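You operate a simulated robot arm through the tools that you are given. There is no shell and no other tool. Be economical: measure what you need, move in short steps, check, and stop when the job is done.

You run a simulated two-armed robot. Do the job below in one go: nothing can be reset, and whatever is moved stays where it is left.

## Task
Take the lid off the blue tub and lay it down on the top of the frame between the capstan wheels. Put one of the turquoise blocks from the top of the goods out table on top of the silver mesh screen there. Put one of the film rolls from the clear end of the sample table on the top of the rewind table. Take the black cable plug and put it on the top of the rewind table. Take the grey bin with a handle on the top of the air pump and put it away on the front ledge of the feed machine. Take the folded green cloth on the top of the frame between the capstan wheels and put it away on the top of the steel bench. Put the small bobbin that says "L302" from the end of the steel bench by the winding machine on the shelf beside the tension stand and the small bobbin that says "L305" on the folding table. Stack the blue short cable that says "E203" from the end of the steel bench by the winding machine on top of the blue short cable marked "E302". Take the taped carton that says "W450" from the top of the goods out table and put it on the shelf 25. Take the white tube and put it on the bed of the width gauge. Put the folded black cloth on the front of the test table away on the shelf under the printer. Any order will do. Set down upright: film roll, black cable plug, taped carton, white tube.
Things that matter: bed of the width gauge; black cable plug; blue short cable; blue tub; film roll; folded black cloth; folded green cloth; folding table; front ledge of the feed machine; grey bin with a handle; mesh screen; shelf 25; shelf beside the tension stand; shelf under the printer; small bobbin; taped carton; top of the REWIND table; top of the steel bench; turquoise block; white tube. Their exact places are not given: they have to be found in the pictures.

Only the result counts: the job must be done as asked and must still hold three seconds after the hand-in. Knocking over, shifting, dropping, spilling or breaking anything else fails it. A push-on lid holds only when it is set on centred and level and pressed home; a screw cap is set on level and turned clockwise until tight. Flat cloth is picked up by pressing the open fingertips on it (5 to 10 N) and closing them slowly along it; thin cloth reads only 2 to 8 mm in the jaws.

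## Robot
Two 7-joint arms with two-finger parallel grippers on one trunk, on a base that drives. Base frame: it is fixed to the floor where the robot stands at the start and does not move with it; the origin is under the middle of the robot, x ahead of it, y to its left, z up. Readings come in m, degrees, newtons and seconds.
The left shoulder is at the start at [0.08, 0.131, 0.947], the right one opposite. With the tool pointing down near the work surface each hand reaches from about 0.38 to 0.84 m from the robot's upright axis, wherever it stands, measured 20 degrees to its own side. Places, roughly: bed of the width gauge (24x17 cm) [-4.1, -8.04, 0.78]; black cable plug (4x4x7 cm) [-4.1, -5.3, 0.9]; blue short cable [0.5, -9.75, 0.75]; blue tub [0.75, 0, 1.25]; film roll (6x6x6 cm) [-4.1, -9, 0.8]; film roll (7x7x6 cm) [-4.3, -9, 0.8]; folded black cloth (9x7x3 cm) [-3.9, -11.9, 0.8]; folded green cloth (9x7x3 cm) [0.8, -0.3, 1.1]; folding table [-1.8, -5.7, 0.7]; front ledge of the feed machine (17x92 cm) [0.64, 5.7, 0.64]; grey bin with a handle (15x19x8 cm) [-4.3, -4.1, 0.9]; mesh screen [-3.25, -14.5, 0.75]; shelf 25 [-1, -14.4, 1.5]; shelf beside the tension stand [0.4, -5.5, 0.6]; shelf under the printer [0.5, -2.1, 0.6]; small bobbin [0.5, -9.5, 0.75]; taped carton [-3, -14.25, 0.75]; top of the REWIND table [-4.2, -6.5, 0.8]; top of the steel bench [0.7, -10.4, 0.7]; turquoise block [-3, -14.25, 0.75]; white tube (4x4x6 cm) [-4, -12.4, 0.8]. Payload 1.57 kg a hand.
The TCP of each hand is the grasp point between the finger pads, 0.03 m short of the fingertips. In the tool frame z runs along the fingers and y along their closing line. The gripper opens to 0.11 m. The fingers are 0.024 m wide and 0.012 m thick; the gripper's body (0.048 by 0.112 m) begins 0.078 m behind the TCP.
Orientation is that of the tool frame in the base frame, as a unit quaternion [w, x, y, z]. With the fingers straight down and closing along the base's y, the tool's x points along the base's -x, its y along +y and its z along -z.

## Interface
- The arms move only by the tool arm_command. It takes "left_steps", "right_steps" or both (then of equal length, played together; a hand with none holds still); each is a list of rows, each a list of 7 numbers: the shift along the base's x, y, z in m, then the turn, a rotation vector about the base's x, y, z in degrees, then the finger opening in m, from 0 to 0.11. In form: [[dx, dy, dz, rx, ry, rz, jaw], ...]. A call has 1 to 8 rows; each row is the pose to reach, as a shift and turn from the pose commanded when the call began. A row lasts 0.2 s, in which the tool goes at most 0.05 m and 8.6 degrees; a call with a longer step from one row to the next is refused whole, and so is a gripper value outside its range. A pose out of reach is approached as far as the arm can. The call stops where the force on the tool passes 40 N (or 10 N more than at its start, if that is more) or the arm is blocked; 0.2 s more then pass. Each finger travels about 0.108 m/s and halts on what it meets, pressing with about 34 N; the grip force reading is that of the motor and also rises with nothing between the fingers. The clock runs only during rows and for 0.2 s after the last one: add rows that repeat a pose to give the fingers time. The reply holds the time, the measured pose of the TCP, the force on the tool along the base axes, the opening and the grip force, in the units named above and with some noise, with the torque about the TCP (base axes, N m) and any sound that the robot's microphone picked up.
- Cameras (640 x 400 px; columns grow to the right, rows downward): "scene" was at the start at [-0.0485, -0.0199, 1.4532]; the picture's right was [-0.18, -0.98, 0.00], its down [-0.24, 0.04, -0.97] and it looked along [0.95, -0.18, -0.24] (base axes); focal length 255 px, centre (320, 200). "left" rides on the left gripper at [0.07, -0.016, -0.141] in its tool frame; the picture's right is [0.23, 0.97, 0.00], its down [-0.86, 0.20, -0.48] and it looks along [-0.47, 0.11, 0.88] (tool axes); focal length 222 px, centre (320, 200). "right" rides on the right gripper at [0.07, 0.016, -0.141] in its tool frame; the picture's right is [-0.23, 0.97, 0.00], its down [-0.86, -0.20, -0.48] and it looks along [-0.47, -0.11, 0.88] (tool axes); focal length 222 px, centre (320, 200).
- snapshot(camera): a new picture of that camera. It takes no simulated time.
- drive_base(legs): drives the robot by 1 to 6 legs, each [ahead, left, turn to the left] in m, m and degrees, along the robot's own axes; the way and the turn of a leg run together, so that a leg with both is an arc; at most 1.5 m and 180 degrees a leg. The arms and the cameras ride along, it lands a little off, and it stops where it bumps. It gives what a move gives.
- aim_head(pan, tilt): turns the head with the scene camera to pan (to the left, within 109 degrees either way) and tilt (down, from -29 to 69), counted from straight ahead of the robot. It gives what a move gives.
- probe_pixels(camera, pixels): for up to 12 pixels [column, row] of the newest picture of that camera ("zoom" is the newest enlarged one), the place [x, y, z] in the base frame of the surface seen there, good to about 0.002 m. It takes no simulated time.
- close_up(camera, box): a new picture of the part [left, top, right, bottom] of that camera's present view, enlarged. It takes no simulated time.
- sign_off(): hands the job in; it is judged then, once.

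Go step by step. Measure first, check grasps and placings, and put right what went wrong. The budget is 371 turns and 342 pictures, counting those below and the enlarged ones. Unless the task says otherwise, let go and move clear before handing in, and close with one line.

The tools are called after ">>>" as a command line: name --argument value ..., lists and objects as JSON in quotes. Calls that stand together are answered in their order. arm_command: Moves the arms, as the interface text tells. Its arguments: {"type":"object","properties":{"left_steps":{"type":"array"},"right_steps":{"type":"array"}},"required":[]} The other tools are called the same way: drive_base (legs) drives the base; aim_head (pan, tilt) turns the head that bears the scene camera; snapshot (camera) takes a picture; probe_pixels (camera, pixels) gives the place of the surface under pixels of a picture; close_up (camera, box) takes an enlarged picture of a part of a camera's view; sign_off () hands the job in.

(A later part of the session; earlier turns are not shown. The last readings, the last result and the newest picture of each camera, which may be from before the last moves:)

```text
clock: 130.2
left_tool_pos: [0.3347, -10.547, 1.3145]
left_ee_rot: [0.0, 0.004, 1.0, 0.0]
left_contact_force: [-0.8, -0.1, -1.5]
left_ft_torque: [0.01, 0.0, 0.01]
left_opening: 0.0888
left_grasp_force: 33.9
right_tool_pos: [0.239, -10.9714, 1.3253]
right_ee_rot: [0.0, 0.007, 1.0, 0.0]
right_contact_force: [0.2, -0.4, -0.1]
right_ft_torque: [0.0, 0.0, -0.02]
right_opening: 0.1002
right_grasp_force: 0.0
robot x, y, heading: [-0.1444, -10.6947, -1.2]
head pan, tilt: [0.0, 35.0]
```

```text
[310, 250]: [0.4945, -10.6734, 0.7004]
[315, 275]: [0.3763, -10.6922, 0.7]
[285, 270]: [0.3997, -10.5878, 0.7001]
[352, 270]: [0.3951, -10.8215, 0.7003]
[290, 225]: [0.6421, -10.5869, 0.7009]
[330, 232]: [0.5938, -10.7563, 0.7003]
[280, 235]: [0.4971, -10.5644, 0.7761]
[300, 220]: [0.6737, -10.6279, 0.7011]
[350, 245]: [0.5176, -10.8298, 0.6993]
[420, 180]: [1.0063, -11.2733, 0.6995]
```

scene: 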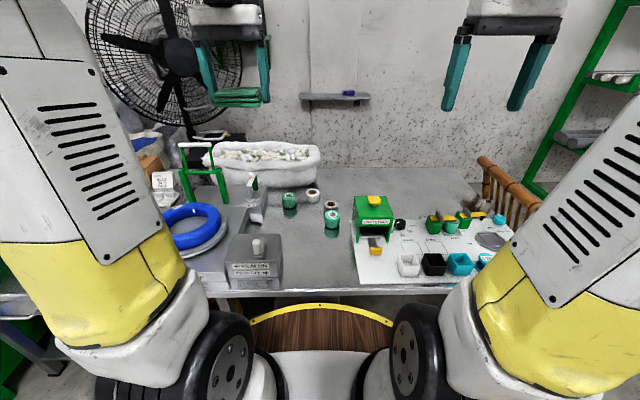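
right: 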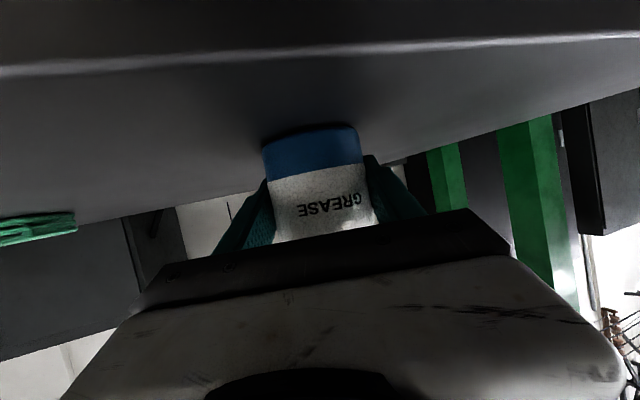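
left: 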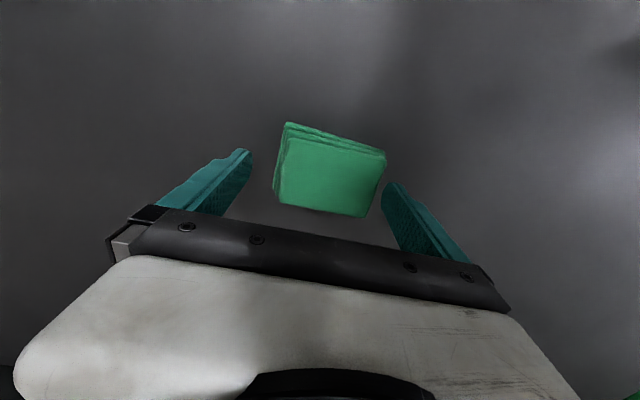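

A clear patch lies at (0.49, ‑10.69). I'll lower the cloth there with the left hand.

>>> arm_command --left_steps '[[0.025, -0.024, -0.03, 0, 0, 0, 0.06], [0.05, -0.048, -0.06, 0, 0, 0, 0.06], [0.075, -0.072, -0.09, 0, 0, 0, 0.06], [0.1, -0.096, -0.12, 0, 0, 0, 0.06], [0.125, -0.12, -0.15, 0, 0, 0, 0.06], [0.155, -0.143, -0.18, 0, 0, 0, 0.06], [0.155, -0.143, -0.23, 0, 0, 0, 0.06], [0.155, -0.143, -0.28, 0, 0, 0, 0.06]]'

>>> arm_command --left_steps '[[0, 0, -0.05, 0, 0, 0, 0.06], [0, 0, -0.1, 0, 0, 0, 0.06], [0, 0, -0.15, 0, 0, 0, 0.06], [0, 0, -0.2, 0, 0, 0, 0.06], [0, 0, -0.24, 0, 0, 0, 0.06], [0, 0, -0.28, 0, 0, 0, 0.06]]'

>>> snapshot --camera "scene"

```text
clock: 131.9
left_tool_pos: [0.4937, -10.6904, 1.0361]
left_ee_rot: [-0.001, 0.004, 1.0, 0.001]
left_contact_force: [0.1, -0.2, 0.1]
left_ft_torque: [-0.01, -0.01, -0.01]
left_opening: 0.0888
left_grasp_force: 34.1
right_tool_pos: [0.2394, -10.9707, 1.325]
right_ee_rot: [0.0, 0.007, 1.0, 0.001]
right_contact_force: [-0.4, -0.8, 0.8]
right_ft_torque: [0.02, -0.03, -0.02]
right_opening: 0.0998
right_grasp_force: 0.0
robot x, y, heading: [-0.1468, -10.6954, -1.3]
head pan, tilt: [0.0, 35.0]
```

```text
clock: 133.3
left_tool_pos: [0.4895, -10.6927, 0.7528]
left_ee_rot: [0.0, 0.004, 1.0, 0.0]
left_contact_force: [0.6, 0.3, 0.3]
left_ft_torque: [0.0, 0.0, 0.01]
left_opening: 0.0889
left_grasp_force: 33.6
right_tool_pos: [0.2386, -10.9702, 1.3245]
right_ee_rot: [0.0, 0.006, 1.0, 0.0]
right_contact_force: [0.7, -0.4, -0.4]
right_ft_torque: [0.0, -0.05, -0.01]
right_opening: 0.0999
right_grasp_force: 0.0
robot x, y, heading: [-0.1422, -10.6937, -1.2]
head pan, tilt: [0.0, 35.0]
```

```text
291 pictures are left
```

scene: 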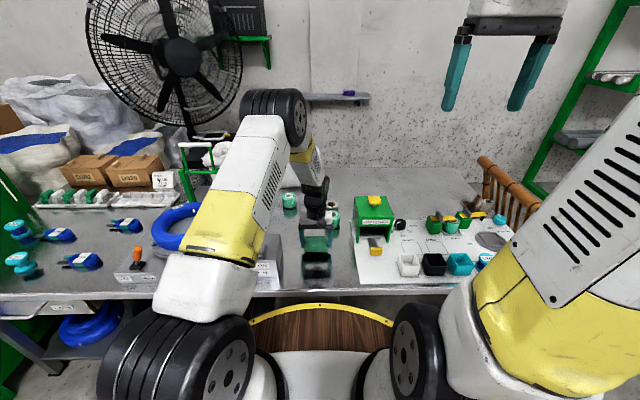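

>>> arm_command --left_steps '[[0, 0, -0.01, 0, 0, 0, 0.06], [0, 0, -0.018, 0, 0, 0, 0.06], [0, 0, -0.02, 0, 0, 0, 0.06], [0, 0, -0.02, 0, 0, 0, 0.06]]'

```text
clock: 134.3
left_tool_pos: [0.4886, -10.6922, 0.7342]
left_ee_rot: [0.0, 0.004, 1.0, 0.0]
left_contact_force: [0.3, 0.2, -1.0]
left_ft_torque: [-0.02, -0.03, 0.01]
left_opening: 0.089
left_grasp_force: 34.1
right_tool_pos: [0.2383, -10.9711, 1.3246]
right_ee_rot: [-0.001, 0.007, 1.0, 0.0]
right_contact_force: [-0.4, -0.3, 0.7]
right_ft_torque: [0.01, 0.04, 0.02]
right_opening: 0.1
right_grasp_force: 0.1
robot x, y, heading: [-0.1441, -10.6973, -0.8]
head pan, tilt: [0.0, 35.0]
```

>>> arm_command --left_steps '[[0, 0, -0.0012, 0, 0, 0, 0.09], [0, 0, -0.0012, 0, 0, 0, 0.11], [0, 0, -0.001, 0, 0, 0, 0.11], [0, 0, 0.05, 0, 0, 0, 0.11], [0, 0, 0.1, 0, 0, 0, 0.11], [-0.03, 0.03, 0.14, 0, 0, 0, 0.11], [-0.05, 0.05, 0.18, 0, 0, 0, 0.11], [-0.06, 0.07, 0.225, 0, 0, 0, 0.11]]'

>>> snapshot --camera "scene"

```text
refused: row 4 steps farther than a row can; nothing moved
```

```text
290 pictures are left
```

scene: 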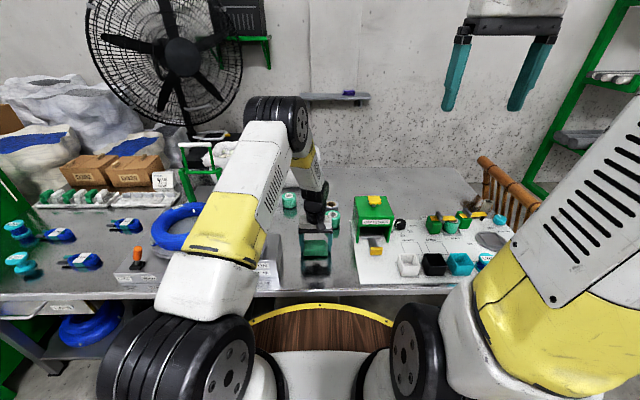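

>>> arm_command --left_steps '[[0, 0, -0.0012, 0, 0, 0, 0.09], [0, 0, -0.0012, 0, 0, 0, 0.11], [0, 0, 0, 0, 0, 0, 0.11], [0, 0, 0.045, 0, 0, 0, 0.11], [0, 0, 0.09, 0, 0, 0, 0.11], [-0.02, 0.02, 0.13, 0, 0, 0, 0.11], [-0.04, 0.03, 0.17, 0, 0, 0, 0.11], [-0.06, 0.04, 0.21, 0, 0, 0, 0.11]]'

>>> snapshot --camera "scene"

```text
clock: 136.2
left_tool_pos: [0.4299, -10.6497, 0.9448]
left_ee_rot: [0.0, 0.005, 1.0, 0.0]
left_contact_force: [-0.2, -0.7, -0.8]
left_ft_torque: [-0.02, 0.04, 0.02]
left_opening: 0.11
left_grasp_force: 0.0
right_tool_pos: [0.239, -10.9717, 1.3244]
right_ee_rot: [0.001, 0.007, 1.0, 0.0]
right_contact_force: [0.4, -0.7, -0.9]
right_ft_torque: [-0.03, 0.03, -0.02]
right_opening: 0.0999
right_grasp_force: 0.0
robot x, y, heading: [-0.1464, -10.6947, -0.7]
head pan, tilt: [0.0, 35.0]
```

```text
289 pictures are left
```

scene: 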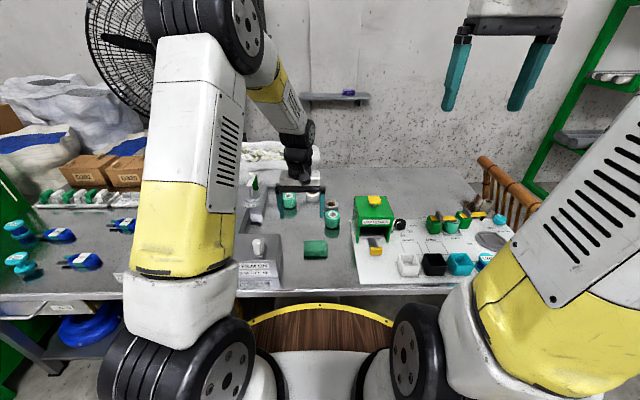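

The green cloth lies on the bench. I'll raise the left hand and drive back to the bobbin end.

>>> arm_command --left_steps '[[-0.03, 0.02, 0.035, 0, 0, 0, 0.11], [-0.05, 0.04, 0.075, 0, 0, 0, 0.11], [-0.06, 0.06, 0.115, 0, 0, 0, 0.11], [-0.06, 0.08, 0.155, 0, 0, 0, 0.11], [-0.06, 0.1, 0.195, 0, 0, 0, 0.11], [-0.06, 0.1, 0.235, 0, 0, 0, 0.11]]'

>>> drive_base --legs '[[-0.05, 0, 1], [0, 0.87, 0], [0.1, 0, 0]]'

>>> snapshot --camera "scene"

```text
refused: row 1 steps farther than a row can; nothing moved
```

```text
clock: 142.1
left_tool_pos: [0.4783, -9.7596, 0.9448]
left_ee_rot: [0.0, -0.006, 1.0, 0.0]
left_contact_force: [0.0, 0.9, 1.0]
left_ft_torque: [0.0, -0.04, -0.01]
left_opening: 0.11
left_grasp_force: 0.1
right_tool_pos: [0.2931, -10.0838, 1.3249]
right_ee_rot: [0.0, -0.004, 1.0, 0.001]
right_contact_force: [0.3, 1.2, -0.4]
right_ft_torque: [-0.03, -0.01, -0.01]
right_opening: 0.0999
right_grasp_force: 0.1
robot x, y, heading: [-0.095, -9.8134, 0.2]
head pan, tilt: [0.0, 35.0]
```

```text
288 pictures are left
```

scene: 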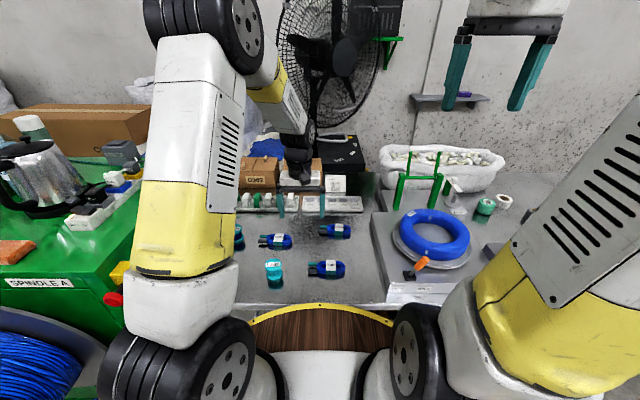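

The row was refused but the drive went on; the wrap station looks undisturbed. I'll measure the cables.

>>> close_up --camera "scene" --box '[230, 205, 358, 285]'

>>> snapshot --camera "left"

```text
5.00 times, centred on (294, 245) of scene
```

zoom: 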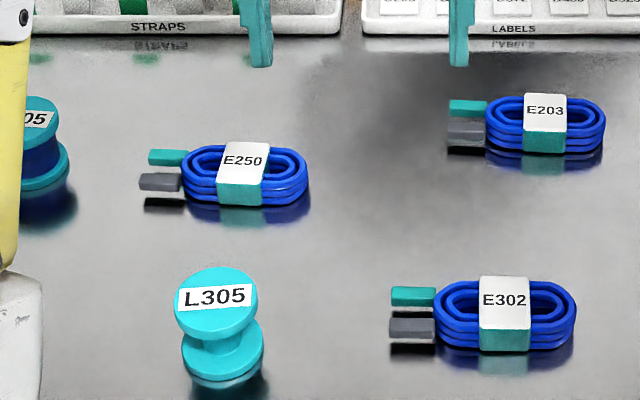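

```text
286 pictures are left
```

left: 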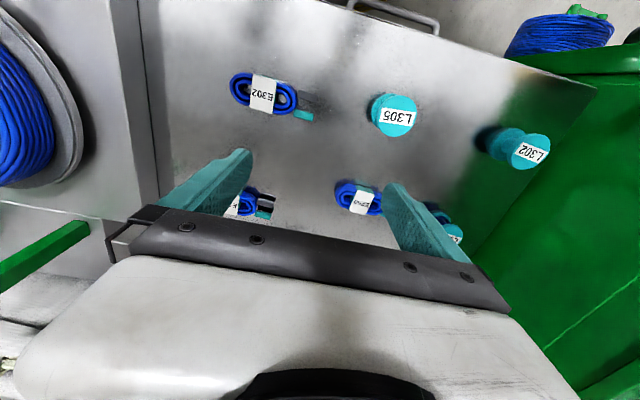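

>>> probe_pixels --camera "zoom" --pixels '[[545, 110], [545, 145], [490, 130], [603, 130], [545, 95], [503, 300], [505, 345], [440, 320], [575, 320], [503, 280], [395, 295], [452, 107]]'

>>> probe_pixels --camera "left" --pixels '[[262, 93], [232, 85], [297, 100], [265, 76], [260, 112], [305, 115], [393, 115], [393, 95], [517, 150], [375, 110]]'

```text
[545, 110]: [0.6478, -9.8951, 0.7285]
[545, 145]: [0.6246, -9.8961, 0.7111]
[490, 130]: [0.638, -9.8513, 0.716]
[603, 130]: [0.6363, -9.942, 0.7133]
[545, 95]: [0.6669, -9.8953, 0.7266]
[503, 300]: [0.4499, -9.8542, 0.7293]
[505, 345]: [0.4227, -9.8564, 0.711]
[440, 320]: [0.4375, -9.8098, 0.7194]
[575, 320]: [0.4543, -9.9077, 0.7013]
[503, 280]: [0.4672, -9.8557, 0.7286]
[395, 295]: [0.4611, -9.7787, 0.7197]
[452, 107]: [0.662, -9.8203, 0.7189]
```

```text
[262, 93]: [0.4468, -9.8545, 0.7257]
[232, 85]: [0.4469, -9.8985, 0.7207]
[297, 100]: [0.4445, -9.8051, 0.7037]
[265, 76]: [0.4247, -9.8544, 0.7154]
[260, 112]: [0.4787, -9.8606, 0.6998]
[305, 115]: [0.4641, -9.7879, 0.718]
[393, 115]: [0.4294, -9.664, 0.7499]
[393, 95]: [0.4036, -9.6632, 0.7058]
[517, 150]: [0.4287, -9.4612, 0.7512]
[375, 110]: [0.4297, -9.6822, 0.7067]
```

E302 is centred at (0.447, ‑9.856) and E203 at (0.645, ‑9.896); both are about 28 mm tall. I'll turn the left hand so it closes along x and go above E203.

>>> arm_command --left_steps '[[0.02, -0.017, 0, 0, 0, -8.5, 0.11], [0.04, -0.034, 0, 0, 0, -17, 0.11], [0.06, -0.051, 0, 0, 0, -25.5, 0.11], [0.08, -0.068, 0, 0, 0, -34, 0.11], [0.1, -0.085, 0, 0, 0, -42.5, 0.11], [0.12, -0.102, 0, 0, 0, -51, 0.1], [0.14, -0.119, 0, 0, 0, -59.5, 0.09], [0.167, -0.135, 0, 0, 0, -68, 0.085]]'

>>> arm_command --left_steps '[[0, 0, -0.03, 0, 0, -8, 0.08], [0, 0, -0.06, 0, 0, -16, 0.08], [0, 0, -0.09, 0, 0, -22, 0.08], [0, 0, -0.12, 0, 0, -22.5, 0.08]]'

>>> snapshot --camera "left"

>>> snapshot --camera "scene"

```text
clock: 143.9
left_tool_pos: [0.6466, -9.8922, 0.9444]
left_ee_rot: [0.001, 0.556, 0.832, 0.0]
left_contact_force: [-0.4, 1.1, 0.4]
left_ft_torque: [-0.01, 0.01, -0.02]
left_opening: 0.0848
left_grasp_force: 0.1
right_tool_pos: [0.2938, -10.083, 1.3233]
right_ee_rot: [0.001, -0.004, 1.0, 0.0]
right_contact_force: [-1.1, 0.8, 0.6]
right_ft_torque: [0.0, 0.02, -0.02]
right_opening: 0.1002
right_grasp_force: 0.1
robot x, y, heading: [-0.0924, -9.8124, 0.3]
head pan, tilt: [0.0, 35.0]
```

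```text
clock: 144.9
left_tool_pos: [0.6477, -9.8936, 0.8249]
left_ee_rot: [0.0, 0.706, 0.708, 0.001]
left_contact_force: [-0.2, -0.2, -0.3]
left_ft_torque: [-0.01, 0.01, -0.01]
left_opening: 0.0799
left_grasp_force: 0.0
right_tool_pos: [0.2943, -10.0849, 1.3243]
right_ee_rot: [0.0, -0.004, 1.0, 0.0]
right_contact_force: [0.6, 1.2, 0.0]
right_ft_torque: [0.01, -0.05, 0.0]
right_opening: 0.1
right_grasp_force: 0.1
robot x, y, heading: [-0.0913, -9.8168, 0.3]
head pan, tilt: [0.0, 35.0]
```

```text
285 pictures are left
```

left: 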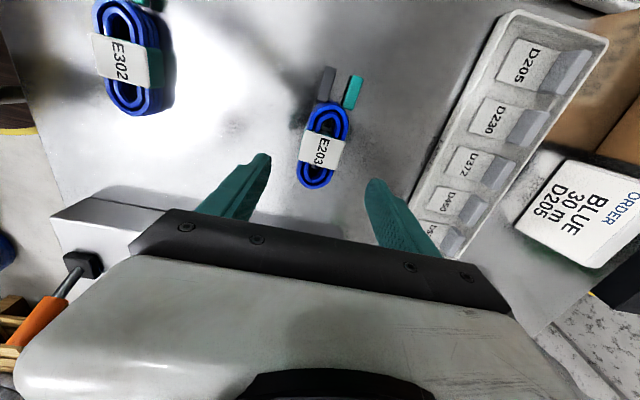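

```text
284 pictures are left
```

scene: 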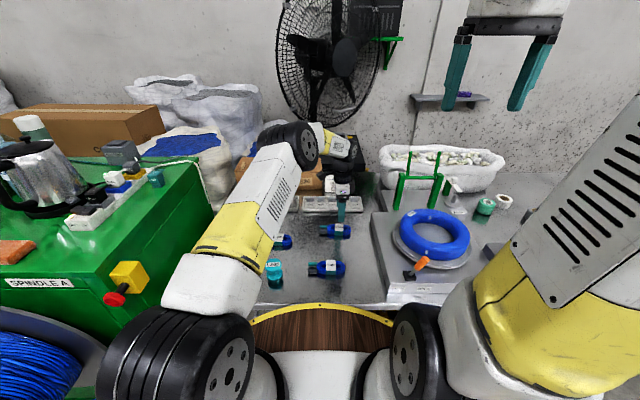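

>>> arm_command --left_steps '[[-0.002, -0.002, -0.04, 0, 0, 0, 0.08], [-0.002, -0.002, -0.075, 0, 0, 0, 0.08], [-0.002, -0.002, -0.091, 0, 0, 0, 0.08], [-0.002, -0.002, -0.091, 0, 0, 0, 0.06], [-0.002, -0.002, -0.091, 0, 0, 0, 0.04], [-0.002, -0.002, -0.091, 0, 0, 0, 0.03], [-0.002, -0.002, -0.091, 0, 0, 0, 0.03]]'

>>> snapshot --camera "left"

```text
clock: 146.5
left_tool_pos: [0.6447, -9.8967, 0.7339]
left_ee_rot: [0.0, 0.706, 0.708, -0.001]
left_contact_force: [0.1, 1.2, 0.0]
left_ft_torque: [-0.03, 0.0, -0.01]
left_opening: 0.0451
left_grasp_force: 34.3
right_tool_pos: [0.2937, -10.0833, 1.3245]
right_ee_rot: [0.0, -0.004, 1.0, 0.0]
right_contact_force: [-0.4, -0.1, 0.2]
right_ft_torque: [0.05, -0.01, 0.0]
right_opening: 0.1001
right_grasp_force: 0.0
robot x, y, heading: [-0.0942, -9.8142, -0.1]
head pan, tilt: [0.0, 35.0]
```

```text
283 pictures are left
```

left: 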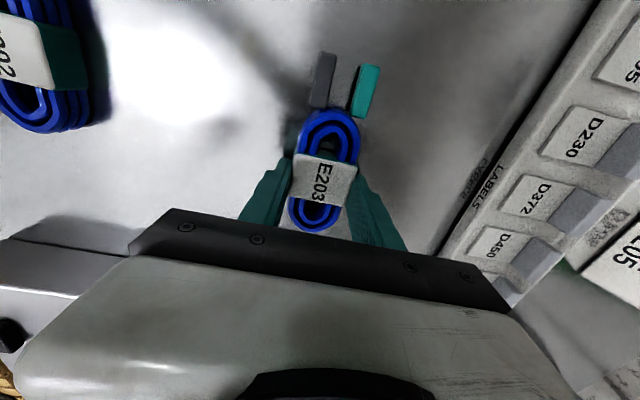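

>>> arm_command --left_steps '[[0, 0, 0.04, 0, 0, 0, 0.03], [0, 0, 0.08, 0, 0, 0, 0.03], [-0.045, 0.01, 0.08, 0, 0, 0, 0.03], [-0.09, 0.02, 0.08, 0, 0, 0, 0.03], [-0.135, 0.03, 0.08, 0, 0, 0, 0.03], [-0.175, 0.04, 0.08, 0, 0, 0, 0.03], [-0.198, 0.04, 0.07, 0, 0, 0, 0.03], [-0.198, 0.04, 0.05, 0, 0, 0, 0.03]]'

>>> snapshot --camera "left"

>>> close_up --camera "scene" --box '[260, 205, 388, 285]'

```text
clock: 148.3
left_tool_pos: [0.4465, -9.8559, 0.7825]
left_ee_rot: [0.0, 0.706, 0.708, 0.0]
left_contact_force: [-0.7, 0.8, -0.9]
left_ft_torque: [0.0, 0.0, 0.0]
left_opening: 0.0452
left_grasp_force: 34.2
right_tool_pos: [0.2933, -10.0836, 1.3249]
right_ee_rot: [0.0, -0.003, 1.0, 0.0]
right_contact_force: [-0.8, 0.2, -0.1]
right_ft_torque: [-0.01, 0.0, 0.03]
right_opening: 0.1002
right_grasp_force: 0.1
robot x, y, heading: [-0.0942, -9.8158, 0.3]
head pan, tilt: [0.0, 35.0]
```

```text
282 pictures are left
```

left: 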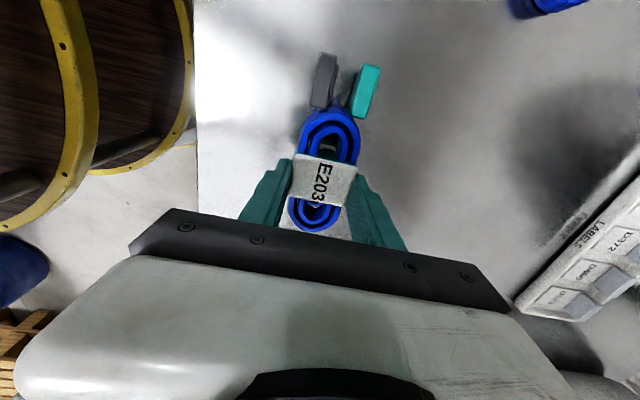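

```text
5.00 times, centred on (324, 245) of scene
```

zoom: 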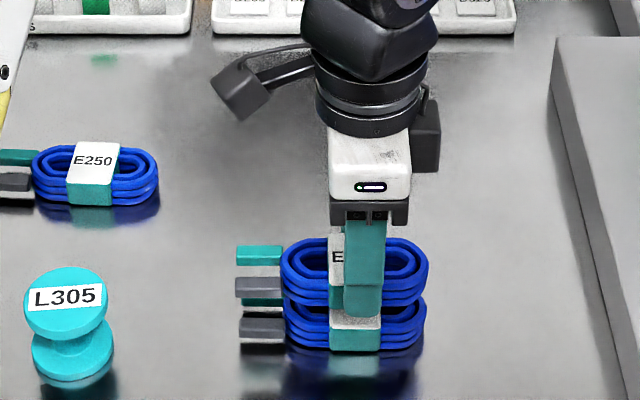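

>>> arm_command --left_steps '[[0.001, 0, -0.008, 0, 0, 0, 0.03], [0.001, 0, -0.015, 0, 0, 0, 0.03], [0.001, 0, -0.0195, 0, 0, 0, 0.03], [0.001, 0, -0.0195, 0, 0, 0, 0.03]]'

>>> close_up --camera "scene" --box '[260, 205, 388, 285]'

```text
clock: 149.3
left_tool_pos: [0.4472, -9.8569, 0.7635]
left_ee_rot: [0.001, 0.706, 0.708, 0.0]
left_contact_force: [-0.4, -0.4, 0.1]
left_ft_torque: [-0.04, 0.0, -0.02]
left_opening: 0.0456
left_grasp_force: 34.2
right_tool_pos: [0.2941, -10.0849, 1.3233]
right_ee_rot: [0.0, -0.003, 1.0, 0.0]
right_contact_force: [-0.3, -0.4, -0.1]
right_ft_torque: [0.0, 0.03, 0.02]
right_opening: 0.1002
right_grasp_force: 0.1
robot x, y, heading: [-0.0944, -9.8159, 0.1]
head pan, tilt: [0.0, 35.0]
```

```text
5.00 times, centred on (324, 245) of scene
```

zoom: 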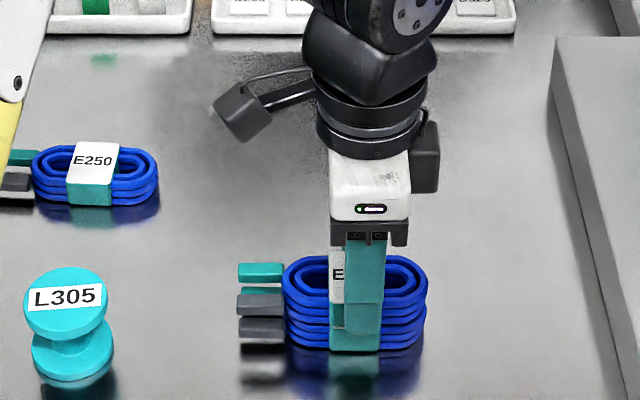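

>>> arm_command --left_steps '[[0, 0, -0.001, 0, 0, 0, 0.03], [0, 0, -0.002, 0, 0, 0, 0.03], [0, 0, -0.002, 0, 0, 0, 0.03]]'

```text
clock: 150.1
left_tool_pos: [0.4471, -9.8557, 0.7617]
left_ee_rot: [0.0, 0.707, 0.708, 0.0]
left_contact_force: [-0.7, -0.4, -1.3]
left_ft_torque: [-0.02, -0.01, 0.02]
left_opening: 0.0451
left_grasp_force: 34.3
right_tool_pos: [0.2942, -10.084, 1.3234]
right_ee_rot: [-0.001, -0.004, 1.0, 0.0]
right_contact_force: [0.5, 0.2, 0.3]
right_ft_torque: [0.0, -0.01, 0.0]
right_opening: 0.1
right_grasp_force: 0.1
robot x, y, heading: [-0.0906, -9.8147, 0.2]
head pan, tilt: [0.0, 35.0]
```

>>> arm_command --left_steps '[[0, 0, -0.001, 0, 0, 0, 0.03], [0, 0, -0.001, 0, 0, 0, 0.03]]'

```text
clock: 150.7
left_tool_pos: [0.4474, -9.8562, 0.7618]
left_ee_rot: [0.0, 0.706, 0.708, 0.0]
left_contact_force: [-0.1, -0.2, -0.9]
left_ft_torque: [-0.04, 0.01, 0.02]
left_opening: 0.045
left_grasp_force: 34.0
right_tool_pos: [0.2943, -10.0835, 1.3244]
right_ee_rot: [0.0, -0.003, 1.0, -0.001]
right_contact_force: [0.7, 1.0, -0.4]
right_ft_torque: [0.01, 0.01, 0.02]
right_opening: 0.1001
right_grasp_force: 0.1
robot x, y, heading: [-0.0922, -9.813, 0.1]
head pan, tilt: [0.0, 35.0]
```

>>> arm_command --left_steps '[[0, 0, -0.0015, 0, 0, 0, 0.03], [0, 0, -0.003, 0, 0, 0, 0.03], [0, 0, -0.003, 0, 0, 0, 0.03]]'

>>> close_up --camera "scene" --box '[292, 225, 356, 265]'

```text
clock: 151.5
left_tool_pos: [0.4462, -9.8573, 0.7589]
left_ee_rot: [0.002, 0.706, 0.708, 0.001]
left_contact_force: [-0.6, 1.1, 25.1]
left_ft_torque: [0.03, 0.09, 0.0]
left_opening: 0.0449
left_grasp_force: 33.6
right_tool_pos: [0.2939, -10.0836, 1.3241]
right_ee_rot: [-0.001, -0.004, 1.0, 0.0]
right_contact_force: [0.1, -0.4, 0.6]
right_ft_torque: [0.03, 0.0, -0.01]
right_opening: 0.1002
right_grasp_force: 0.0
robot x, y, heading: [-0.0958, -9.8185, 0.1]
head pan, tilt: [0.0, 35.0]
```

```text
10.00 times, centred on (324, 245) of scene
```

zoom: 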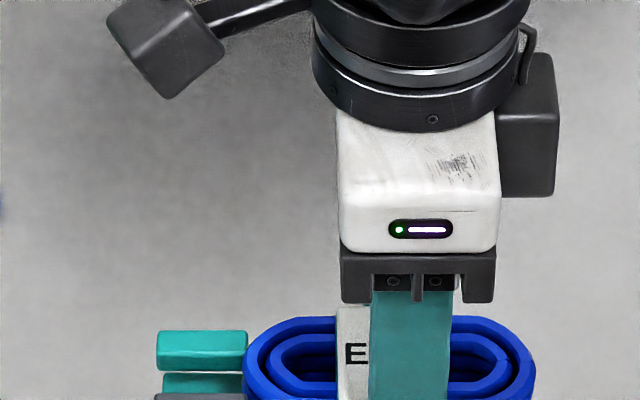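

Contact at 25 N, so it is seated. I'll ease up 1.5 mm, open and rise.

>>> arm_command --left_steps '[[0, 0, 0.0015, 0, 0, 0, 0.045], [0, 0, 0.0015, 0, 0, 0, 0.065], [0, 0, 0.0015, 0, 0, 0, 0.08], [0, 0, 0.03, 0, 0, 0, 0.08], [0, 0, 0.075, 0, 0, 0, 0.08], [0, 0, 0.12, 0, 0, 0, 0.08]]'

>>> close_up --camera "scene" --box '[260, 205, 388, 285]'

>>> snapshot --camera "left"

```text
clock: 152.9
left_tool_pos: [0.447, -9.855, 0.8765]
left_ee_rot: [-0.001, 0.706, 0.708, -0.001]
left_contact_force: [0.3, 0.9, 0.0]
left_ft_torque: [0.02, 0.03, -0.05]
left_opening: 0.08
left_grasp_force: 0.0
right_tool_pos: [0.2947, -10.0842, 1.3239]
right_ee_rot: [0.0, -0.004, 1.0, 0.0]
right_contact_force: [0.2, -0.3, 0.1]
right_ft_torque: [0.02, 0.06, -0.01]
right_opening: 0.1001
right_grasp_force: 0.2
robot x, y, heading: [-0.0972, -9.8199, -0.0]
head pan, tilt: [0.0, 35.0]
```

```text
5.00 times, centred on (324, 245) of scene
```

zoom: 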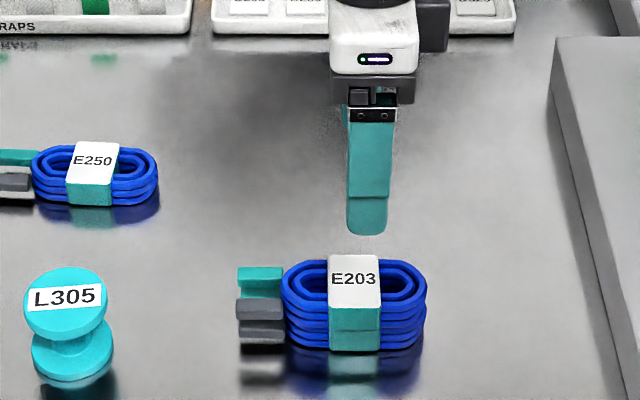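

```text
277 pictures are left
```

left: 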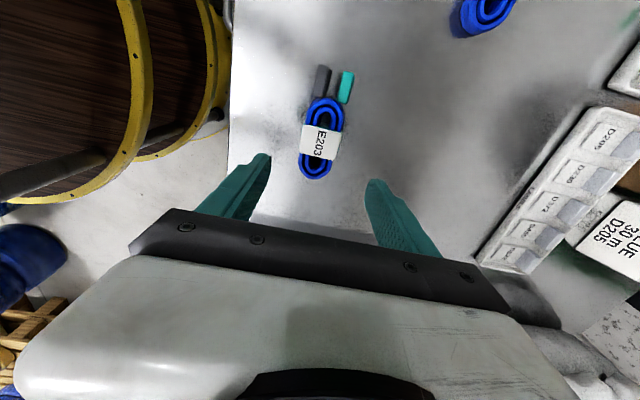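

Stacked cleanly. Now the bobbins: I'll check the clearance of L302 from the green machine.

>>> aim_head --pan 35 --tilt 40

>>> snapshot --camera "scene"

```text
clock: 153.9
left_tool_pos: [0.4472, -9.8556, 0.8755]
left_ee_rot: [0.001, 0.706, 0.708, 0.0]
left_contact_force: [0.1, 0.2, 0.5]
left_ft_torque: [-0.01, 0.03, 0.0]
left_opening: 0.0799
left_grasp_force: 0.2
right_tool_pos: [0.2939, -10.0834, 1.3243]
right_ee_rot: [0.001, -0.004, 1.0, -0.001]
right_contact_force: [-0.1, 0.7, 1.7]
right_ft_torque: [-0.03, 0.04, 0.01]
right_opening: 0.1002
right_grasp_force: 0.0
robot x, y, heading: [-0.0943, -9.8136, 0.1]
head pan, tilt: [35.0, 40.0]
```

```text
276 pictures are left
```

scene: 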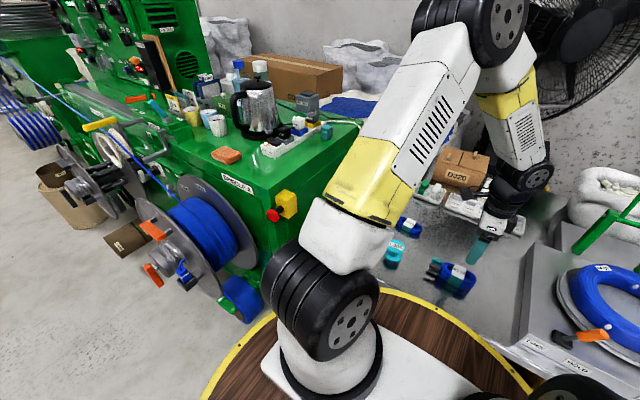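

>>> probe_pixels --camera "scene" --pixels '[[262, 190], [350, 140], [330, 150], [300, 185], [310, 180], [286, 205], [273, 215], [225, 230], [240, 300], [257, 125]]'

```text
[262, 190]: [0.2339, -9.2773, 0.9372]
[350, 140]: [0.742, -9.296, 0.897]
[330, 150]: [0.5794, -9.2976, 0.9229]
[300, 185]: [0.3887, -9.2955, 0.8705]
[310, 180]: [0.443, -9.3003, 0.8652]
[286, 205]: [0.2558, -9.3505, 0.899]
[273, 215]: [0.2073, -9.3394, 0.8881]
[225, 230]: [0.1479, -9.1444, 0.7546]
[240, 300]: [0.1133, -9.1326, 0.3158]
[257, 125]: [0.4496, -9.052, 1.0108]
```

The machine side is at y=‑9.30, so L302 has 16 cm of room. I'll move the left hand above L302.

>>> arm_command --left_steps '[[-0.002, 0.049, 0, 0, 0, 0, 0.08], [-0.004, 0.098, 0, 0, 0, 0, 0.08], [-0.006, 0.147, 0, 0, 0, 0, 0.08], [-0.008, 0.196, 0, 0, 0, 0, 0.08], [-0.01, 0.245, 0, 0, 0, 0, 0.08], [-0.012, 0.294, 0, 0, 0, 0, 0.08], [-0.014, 0.343, 0, 0, 0, 0, 0.08], [-0.018, 0.391, 0, 0, 0, 0, 0.08]]'

>>> aim_head --pan 10 --tilt 40

>>> snapshot --camera "left"

>>> snapshot --camera "scene"

```text
clock: 155.7
left_tool_pos: [0.4315, -9.4649, 0.8771]
left_ee_rot: [0.0, 0.706, 0.708, 0.0]
left_contact_force: [0.2, -0.6, 0.5]
left_ft_torque: [0.01, 0.01, 0.01]
left_opening: 0.0801
left_grasp_force: 0.0
right_tool_pos: [0.2939, -10.0841, 1.3251]
right_ee_rot: [0.0, -0.003, 1.0, 0.0]
right_contact_force: [0.2, -1.3, 0.9]
right_ft_torque: [0.03, 0.02, -0.03]
right_opening: 0.1
right_grasp_force: 0.1
robot x, y, heading: [-0.0941, -9.8197, 0.4]
head pan, tilt: [35.0, 40.0]
```

```text
clock: 156.6
left_tool_pos: [0.4312, -9.466, 0.8772]
left_ee_rot: [0.0, 0.706, 0.708, -0.001]
left_contact_force: [-0.4, 0.2, 0.5]
left_ft_torque: [-0.02, -0.01, -0.02]
left_opening: 0.0801
left_grasp_force: 0.2
right_tool_pos: [0.2946, -10.0832, 1.3253]
right_ee_rot: [0.0, -0.004, 1.0, 0.0]
right_contact_force: [-0.1, 0.0, 0.2]
right_ft_torque: [0.02, -0.01, -0.03]
right_opening: 0.0999
right_grasp_force: 0.0
robot x, y, heading: [-0.096, -9.8117, -0.1]
head pan, tilt: [10.0, 40.0]
```

```text
275 pictures are left
```

left: 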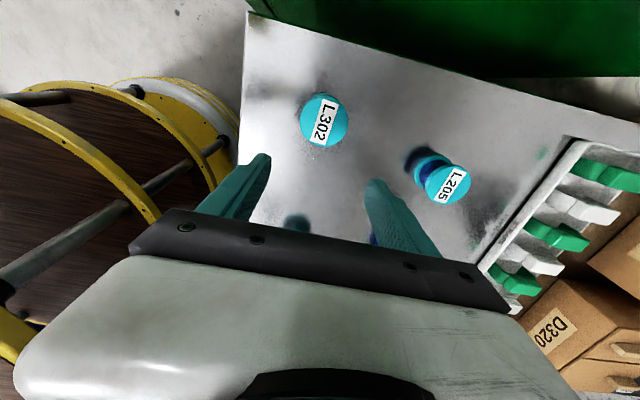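

```text
274 pictures are left
```

scene: 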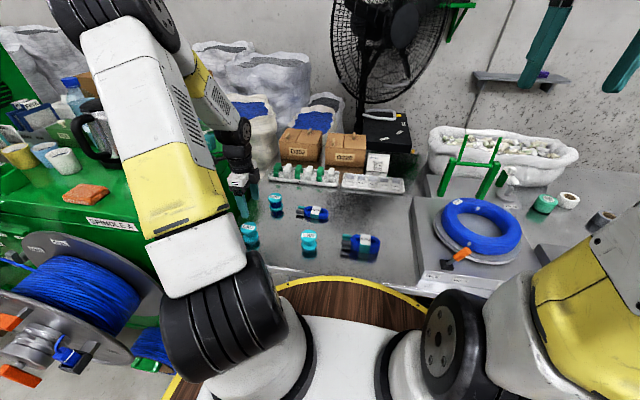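

>>> probe_pixels --camera "left" --pixels '[[325, 122], [303, 118], [347, 130], [328, 97], [320, 142], [450, 185], [430, 180]]'

```text
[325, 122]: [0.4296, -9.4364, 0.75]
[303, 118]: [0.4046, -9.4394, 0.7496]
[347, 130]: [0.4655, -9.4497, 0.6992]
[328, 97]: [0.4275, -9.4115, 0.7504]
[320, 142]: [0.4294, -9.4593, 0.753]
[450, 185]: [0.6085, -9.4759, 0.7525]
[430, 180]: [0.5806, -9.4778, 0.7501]
```

>>> arm_command --left_steps '[[-0.002, 0.029, -0.02, 0, 0, 0, 0.08], [-0.002, 0.029, -0.06, 0, 0, 0, 0.08], [-0.002, 0.029, -0.1, 0, 0, 0, 0.08], [-0.002, 0.029, -0.13, 0, 0, 0, 0.08], [-0.002, 0.029, -0.143, 0, 0, 0, 0.08], [-0.002, 0.029, -0.143, 0, 0, 0, 0.055], [-0.002, 0.029, -0.143, 0, 0, 0, 0.035], [-0.002, 0.029, -0.143, 0, 0, 0, 0.035]]'

>>> snapshot --camera "left"

```text
clock: 158.4
left_tool_pos: [0.4271, -9.4386, 0.7336]
left_ee_rot: [0.001, 0.706, 0.708, 0.0]
left_contact_force: [-0.9, 0.5, -0.8]
left_ft_torque: [0.02, -0.01, 0.01]
left_opening: 0.0547
left_grasp_force: 34.1
right_tool_pos: [0.2954, -10.083, 1.3249]
right_ee_rot: [0.0, -0.004, 1.0, 0.0]
right_contact_force: [-0.1, -0.9, 0.4]
right_ft_torque: [-0.05, 0.02, 0.04]
right_opening: 0.0999
right_grasp_force: 0.0
robot x, y, heading: [-0.0949, -9.8125, 0.2]
head pan, tilt: [10.0, 40.0]
```

```text
273 pictures are left
```

left: 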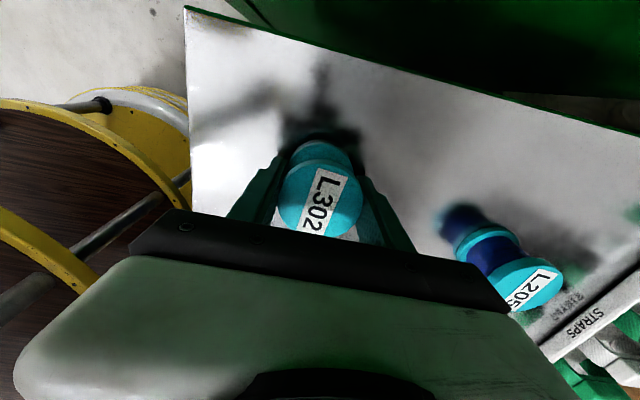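

L302 is in the left hand (55 mm). I'll lift it and bring the right hand down toward L305 at (0.429, ‑9.664).

>>> arm_command --left_steps '[[0, 0, 0.045, 0, 0, 0, 0.035], [0, 0, 0.09, 0, 0, 0, 0.035], [0, 0, 0.135, 0, 0, 0, 0.035], [0, 0, 0.18, 0, 0, 0, 0.035], [0, 0, 0.225, 0, 0, 0, 0.035], [-0.02, 0, 0.265, 0, 0, 0, 0.035], [-0.04, 0, 0.305, 0, 0, 0, 0.035], [-0.06, 0, 0.345, 0, 0, 0, 0.035]]' --right_steps '[[0.0, 0.0, -0.045, 0, 0, 0, 0.1], [0.0, 0.0, -0.09, 0, 0, 0, 0.1], [0.0, 0.0, -0.135, 0, 0, 0, 0.1], [0.01, 0.03, -0.17, 0, 0, 0, 0.1], [0.02, 0.06, -0.205, 0, 0, 0, 0.1], [0.03, 0.09, -0.24, 0, 0, 0, 0.1], [0.04, 0.12, -0.275, 0, 0, 0, 0.09], [0.05, 0.155, -0.305, 0, 0, 0, 0.09]]'

>>> arm_command --right_steps '[[0.012, 0.042, 0, 0, 0, 0, 0.09], [0.024, 0.086, -0.01, 0, 0, 0, 0.08], [0.036, 0.13, -0.02, 0, 0, 0, 0.08], [0.05, 0.17, -0.03, 0, 0, 0, 0.08], [0.065, 0.21, -0.05, 0, 0, 0, 0.08], [0.085, 0.245, -0.08, 0, 0, 0, 0.08], [0.085, 0.261, -0.12, 0, 0, 0, 0.08]]'

>>> snapshot --camera "right"

>>> snapshot --camera "scene"

```text
clock: 160.2
left_tool_pos: [0.3634, -9.4393, 1.0817]
left_ee_rot: [0.001, 0.706, 0.708, 0.0]
left_contact_force: [-0.2, 0.4, -0.2]
left_ft_torque: [0.0, 0.0, -0.04]
left_opening: 0.0544
left_grasp_force: 33.9
right_tool_pos: [0.3451, -9.9261, 1.0208]
right_ee_rot: [0.0, -0.002, 1.0, 0.001]
right_contact_force: [0.1, -0.3, -0.3]
right_ft_torque: [0.01, -0.01, -0.02]
right_opening: 0.09
right_grasp_force: 0.1
robot x, y, heading: [-0.0981, -9.8184, -0.0]
head pan, tilt: [10.0, 40.0]
```

```text
refused: row 6 steps farther than a row can; nothing moved
```

```text
272 pictures are left
```

right: 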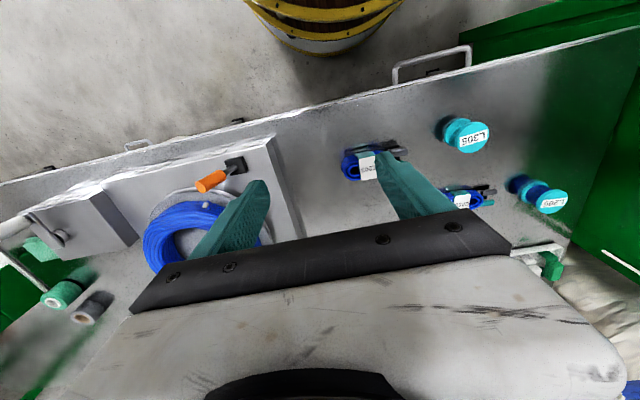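

```text
271 pictures are left
```

scene: 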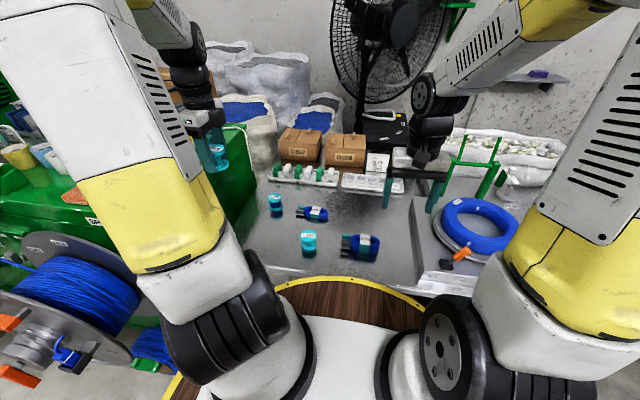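

>>> probe_pixels --camera "right" --pixels '[[472, 138], [458, 142], [488, 132], [472, 122], [475, 150]]'

>>> arm_command --right_steps '[[0.012, 0.042, 0, 0, 0, 0, 0.09], [0.024, 0.086, -0.01, 0, 0, 0, 0.08], [0.036, 0.13, -0.02, 0, 0, 0, 0.08], [0.05, 0.17, -0.03, 0, 0, 0, 0.08], [0.065, 0.21, -0.05, 0, 0, 0, 0.08], [0.08, 0.24, -0.08, 0, 0, 0, 0.08], [0.085, 0.261, -0.12, 0, 0, 0, 0.08], [0.085, 0.261, -0.16, 0, 0, 0, 0.08]]'

>>> snapshot --camera "right"

```text
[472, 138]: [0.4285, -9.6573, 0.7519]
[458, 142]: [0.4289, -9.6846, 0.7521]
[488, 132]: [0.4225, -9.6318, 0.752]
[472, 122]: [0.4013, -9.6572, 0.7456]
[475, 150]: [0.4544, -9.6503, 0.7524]
```

```text
clock: 162.0
left_tool_pos: [0.3649, -9.4389, 1.0813]
left_ee_rot: [0.0, 0.706, 0.708, 0.0]
left_contact_force: [0.7, -0.4, -0.8]
left_ft_torque: [0.02, -0.04, -0.02]
left_opening: 0.0544
left_grasp_force: 34.4
right_tool_pos: [0.4273, -9.6651, 0.8593]
right_ee_rot: [0.0, -0.004, 1.0, -0.001]
right_contact_force: [1.1, 0.2, -0.1]
right_ft_torque: [0.03, 0.01, 0.01]
right_opening: 0.0801
right_grasp_force: 0.0
robot x, y, heading: [-0.0969, -9.8126, -0.0]
head pan, tilt: [10.0, 40.0]
```

```text
270 pictures are left
```

right: 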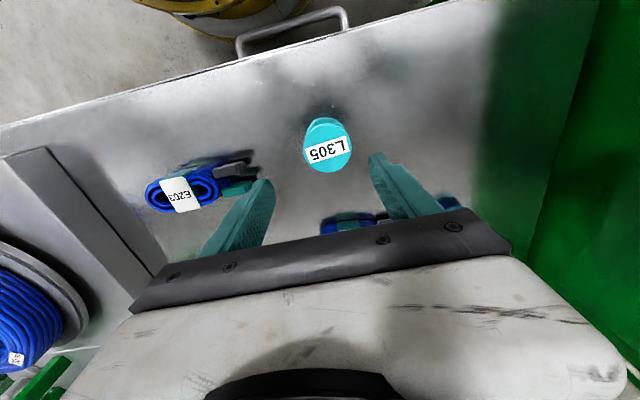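

>>> arm_command --right_steps '[[0.001, 0.007, -0.03, 0, 0, 0, 0.08], [0.001, 0.007, -0.07, 0, 0, 0, 0.08], [0.001, 0.007, -0.105, 0, 0, 0, 0.08], [0.001, 0.007, -0.125, 0, 0, 0, 0.08], [0.001, 0.007, -0.125, 0, 0, 0, 0.055], [0.001, 0.007, -0.125, 0, 0, 0, 0.035], [0.001, 0.007, -0.125, 0, 0, 0, 0.035]]'

>>> arm_command --right_steps '[[0, 0, 0.045, 0, 0, 0, 0.035], [0, 0, 0.09, 0, 0, 0, 0.035], [0, 0, 0.135, 0, 0, 0, 0.035], [0, 0, 0.18, 0, 0, 0, 0.035], [0, -0.02, 0.225, 0, 0, 0, 0.035], [-0.01, -0.05, 0.26, 0, 0, 0, 0.035], [-0.02, -0.085, 0.295, 0, 0, 0, 0.035], [-0.03, -0.12, 0.33, 0, 0, 0, 0.035]]'

>>> snapshot --camera "scene"

```text
clock: 163.6
left_tool_pos: [0.364, -9.4379, 1.0814]
left_ee_rot: [0.0, 0.706, 0.709, 0.0]
left_contact_force: [-0.4, -0.3, 0.8]
left_ft_torque: [0.03, -0.02, 0.04]
left_opening: 0.0545
left_grasp_force: 34.0
right_tool_pos: [0.4311, -9.6606, 0.7342]
right_ee_rot: [0.0, -0.004, 1.0, 0.0]
right_contact_force: [0.1, -0.1, -0.5]
right_ft_torque: [-0.01, 0.02, -0.01]
right_opening: 0.0547
right_grasp_force: 34.2
robot x, y, heading: [-0.0962, -9.8175, 0.1]
head pan, tilt: [10.0, 40.0]
```

```text
refused: row 7 steps farther than a row can; nothing moved
```

```text
269 pictures are left
```

scene: 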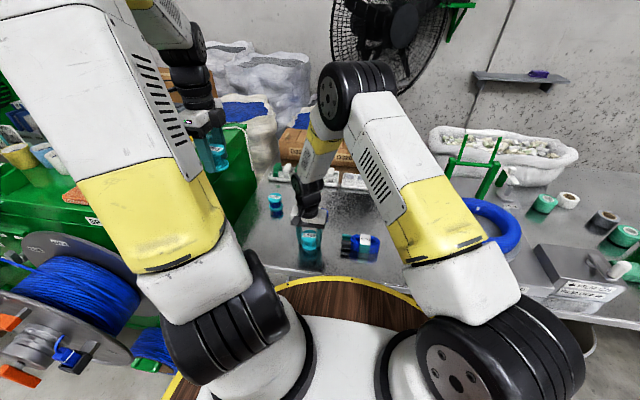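

I must keep each step under 50 mm. Lift L305 (55 mm grip).

>>> arm_command --right_steps '[[0, 0, 0.045, 0, 0, 0, 0.035], [0, 0, 0.09, 0, 0, 0, 0.035], [0, 0, 0.135, 0, 0, 0, 0.035], [0, 0, 0.18, 0, 0, 0, 0.035], [0, -0.02, 0.22, 0, 0, 0, 0.035], [-0.01, -0.045, 0.255, 0, 0, 0, 0.035], [-0.02, -0.075, 0.29, 0, 0, 0, 0.035], [-0.03, -0.105, 0.325, 0, 0, 0, 0.035]]'

>>> snapshot --camera "scene"

```text
clock: 165.4
left_tool_pos: [0.3655, -9.4377, 1.0808]
left_ee_rot: [0.0, 0.706, 0.708, 0.0]
left_contact_force: [0.4, 0.1, -1.6]
left_ft_torque: [-0.03, 0.01, 0.03]
left_opening: 0.0544
left_grasp_force: 34.7
right_tool_pos: [0.4001, -9.767, 1.061]
right_ee_rot: [0.0, -0.004, 1.0, 0.0]
right_contact_force: [0.3, -0.3, -1.9]
right_ft_torque: [-0.01, 0.0, 0.0]
right_opening: 0.0543
right_grasp_force: 34.0
robot x, y, heading: [-0.0957, -9.8177, 0.3]
head pan, tilt: [10.0, 40.0]
```

```text
268 pictures are left
```

scene: 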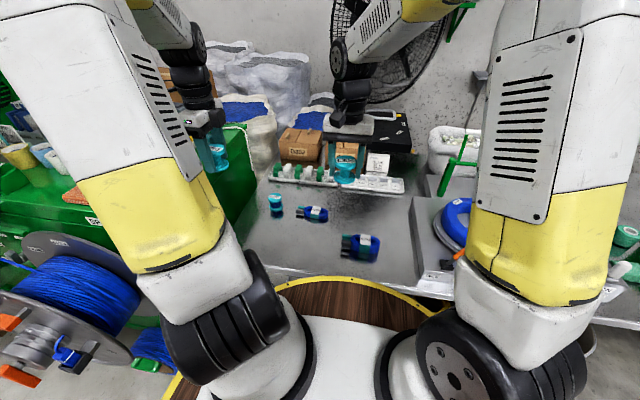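

>>> arm_command --left_steps '[[-0.01, -0.01, 0.045, 0, 0, 0, 0.035], [-0.02, -0.03, 0.085, 0, 0, 0, 0.035], [-0.02, -0.06, 0.12, 0, 0, 0, 0.035], [-0.02, -0.09, 0.15, 0, 0, 0, 0.035], [-0.02, -0.1, 0.19, 0, 0, 0, 0.035]]' --right_steps '[[-0.01, -0.03, 0.03, 0, 0, 0, 0.035], [-0.02, -0.065, 0.06, 0, 0, 0, 0.035], [-0.03, -0.1, 0.09, 0, 0, 0, 0.035], [-0.04, -0.135, 0.12, 0, 0, 0, 0.035], [-0.05, -0.17, 0.15, 0, 0, 0, 0.035]]'

>>> drive_base --legs '[[-0.43, 0, 0], [0, 0, 90], [0.5, 0.03, 0]]'

>>> aim_head --pan 0 --tilt 20

>>> snapshot --camera "scene"

```text
clock: 166.6
left_tool_pos: [0.3465, -9.5374, 1.2723]
left_ee_rot: [0.0, 0.706, 0.709, -0.001]
left_contact_force: [0.4, -0.2, -1.1]
left_ft_torque: [-0.05, 0.05, -0.03]
left_opening: 0.0542
left_grasp_force: 33.8
right_tool_pos: [0.3511, -9.9375, 1.2089]
right_ee_rot: [0.0, -0.003, 1.0, 0.0]
right_contact_force: [-0.4, 0.8, -1.1]
right_ft_torque: [-0.02, 0.02, 0.02]
right_opening: 0.0546
right_grasp_force: 33.7
robot x, y, heading: [-0.0933, -9.8164, 0.2]
head pan, tilt: [10.0, 40.0]
```

```text
clock: 175.6
left_tool_pos: [-0.8551, -8.8838, 1.2718]
left_ee_rot: [0.0, -0.013, 1.0, 0.0]
left_contact_force: [0.2, 0.0, 0.3]
left_ft_torque: [-0.03, 0.0, -0.02]
left_opening: 0.0542
left_grasp_force: 34.0
right_tool_pos: [-0.4577, -8.8694, 1.2095]
right_ee_rot: [0.0, 0.717, -0.697, 0.0]
right_contact_force: [0.0, -0.5, -0.2]
right_ft_torque: [0.01, -0.01, 0.01]
right_opening: 0.0545
right_grasp_force: 33.9
robot x, y, heading: [-0.5677, -9.316, 91.6]
head pan, tilt: [10.0, 40.0]
```

```text
clock: 176.4
left_tool_pos: [-0.8549, -8.8833, 1.2713]
left_ee_rot: [0.0, -0.014, 1.0, 0.0]
left_contact_force: [-0.5, -0.8, -0.5]
left_ft_torque: [0.03, 0.0, 0.03]
left_opening: 0.0543
left_grasp_force: 33.8
right_tool_pos: [-0.4568, -8.8696, 1.2095]
right_ee_rot: [0.0, 0.717, -0.697, -0.001]
right_contact_force: [0.0, -0.2, -1.1]
right_ft_torque: [0.03, -0.02, 0.03]
right_opening: 0.0544
right_grasp_force: 34.8
robot x, y, heading: [-0.565, -9.3199, 91.2]
head pan, tilt: [0.0, 20.0]
```

```text
267 pictures are left
```

scene: 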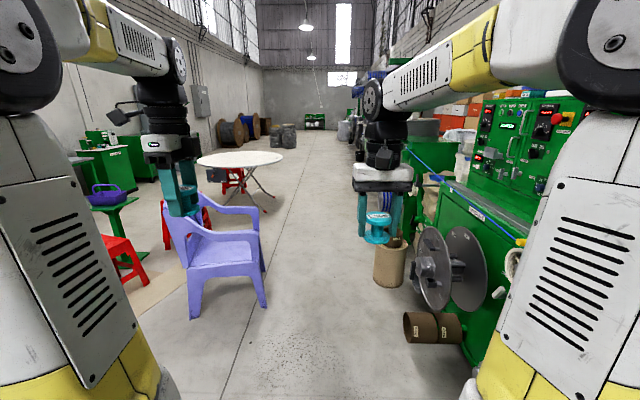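

>>> drive_base --legs '[[0, 0, -1.3], [1.3, 0, 0], [1.3, 0, 0], [1.1, 0, 0]]'

>>> aim_head --pan -70 --tilt 30

>>> snapshot --camera "scene"

```text
clock: 194.5
left_tool_pos: [-0.8525, -5.2127, 1.2714]
left_ee_rot: [0.0, -0.002, 1.0, 0.001]
left_contact_force: [0.3, 0.3, -1.8]
left_ft_torque: [-0.01, 0.03, 0.0]
left_opening: 0.0537
left_grasp_force: 34.2
right_tool_pos: [-0.4522, -5.2067, 1.21]
right_ee_rot: [0.0, 0.71, -0.704, -0.001]
right_contact_force: [-0.2, 0.6, -1.3]
right_ft_torque: [-0.03, 0.01, 0.01]
right_opening: 0.0544
right_grasp_force: 34.4
robot x, y, heading: [-0.5722, -5.6552, 90.3]
head pan, tilt: [0.0, 20.0]
```

```text
clock: 195.9
left_tool_pos: [-0.8516, -5.2121, 1.2711]
left_ee_rot: [0.001, -0.003, 1.0, 0.0]
left_contact_force: [0.2, -0.2, -0.1]
left_ft_torque: [0.0, -0.01, 0.04]
left_opening: 0.054
left_grasp_force: 34.2
right_tool_pos: [-0.4529, -5.2079, 1.2095]
right_ee_rot: [0.0, 0.71, -0.704, 0.0]
right_contact_force: [0.1, 0.1, 0.0]
right_ft_torque: [0.0, 0.01, -0.01]
right_opening: 0.054
right_grasp_force: 33.9
robot x, y, heading: [-0.5711, -5.6552, 90.1]
head pan, tilt: [-70.0, 30.0]
```

```text
266 pictures are left
```

scene: 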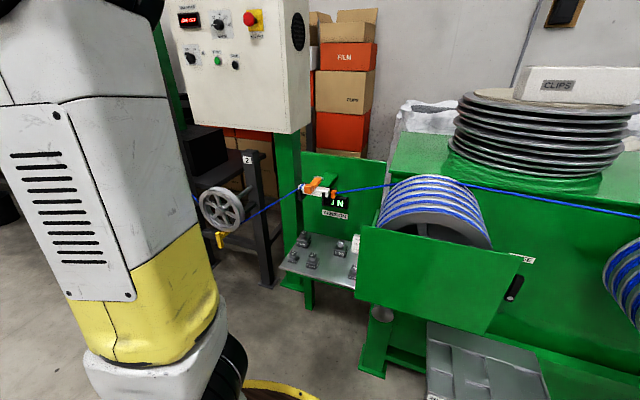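

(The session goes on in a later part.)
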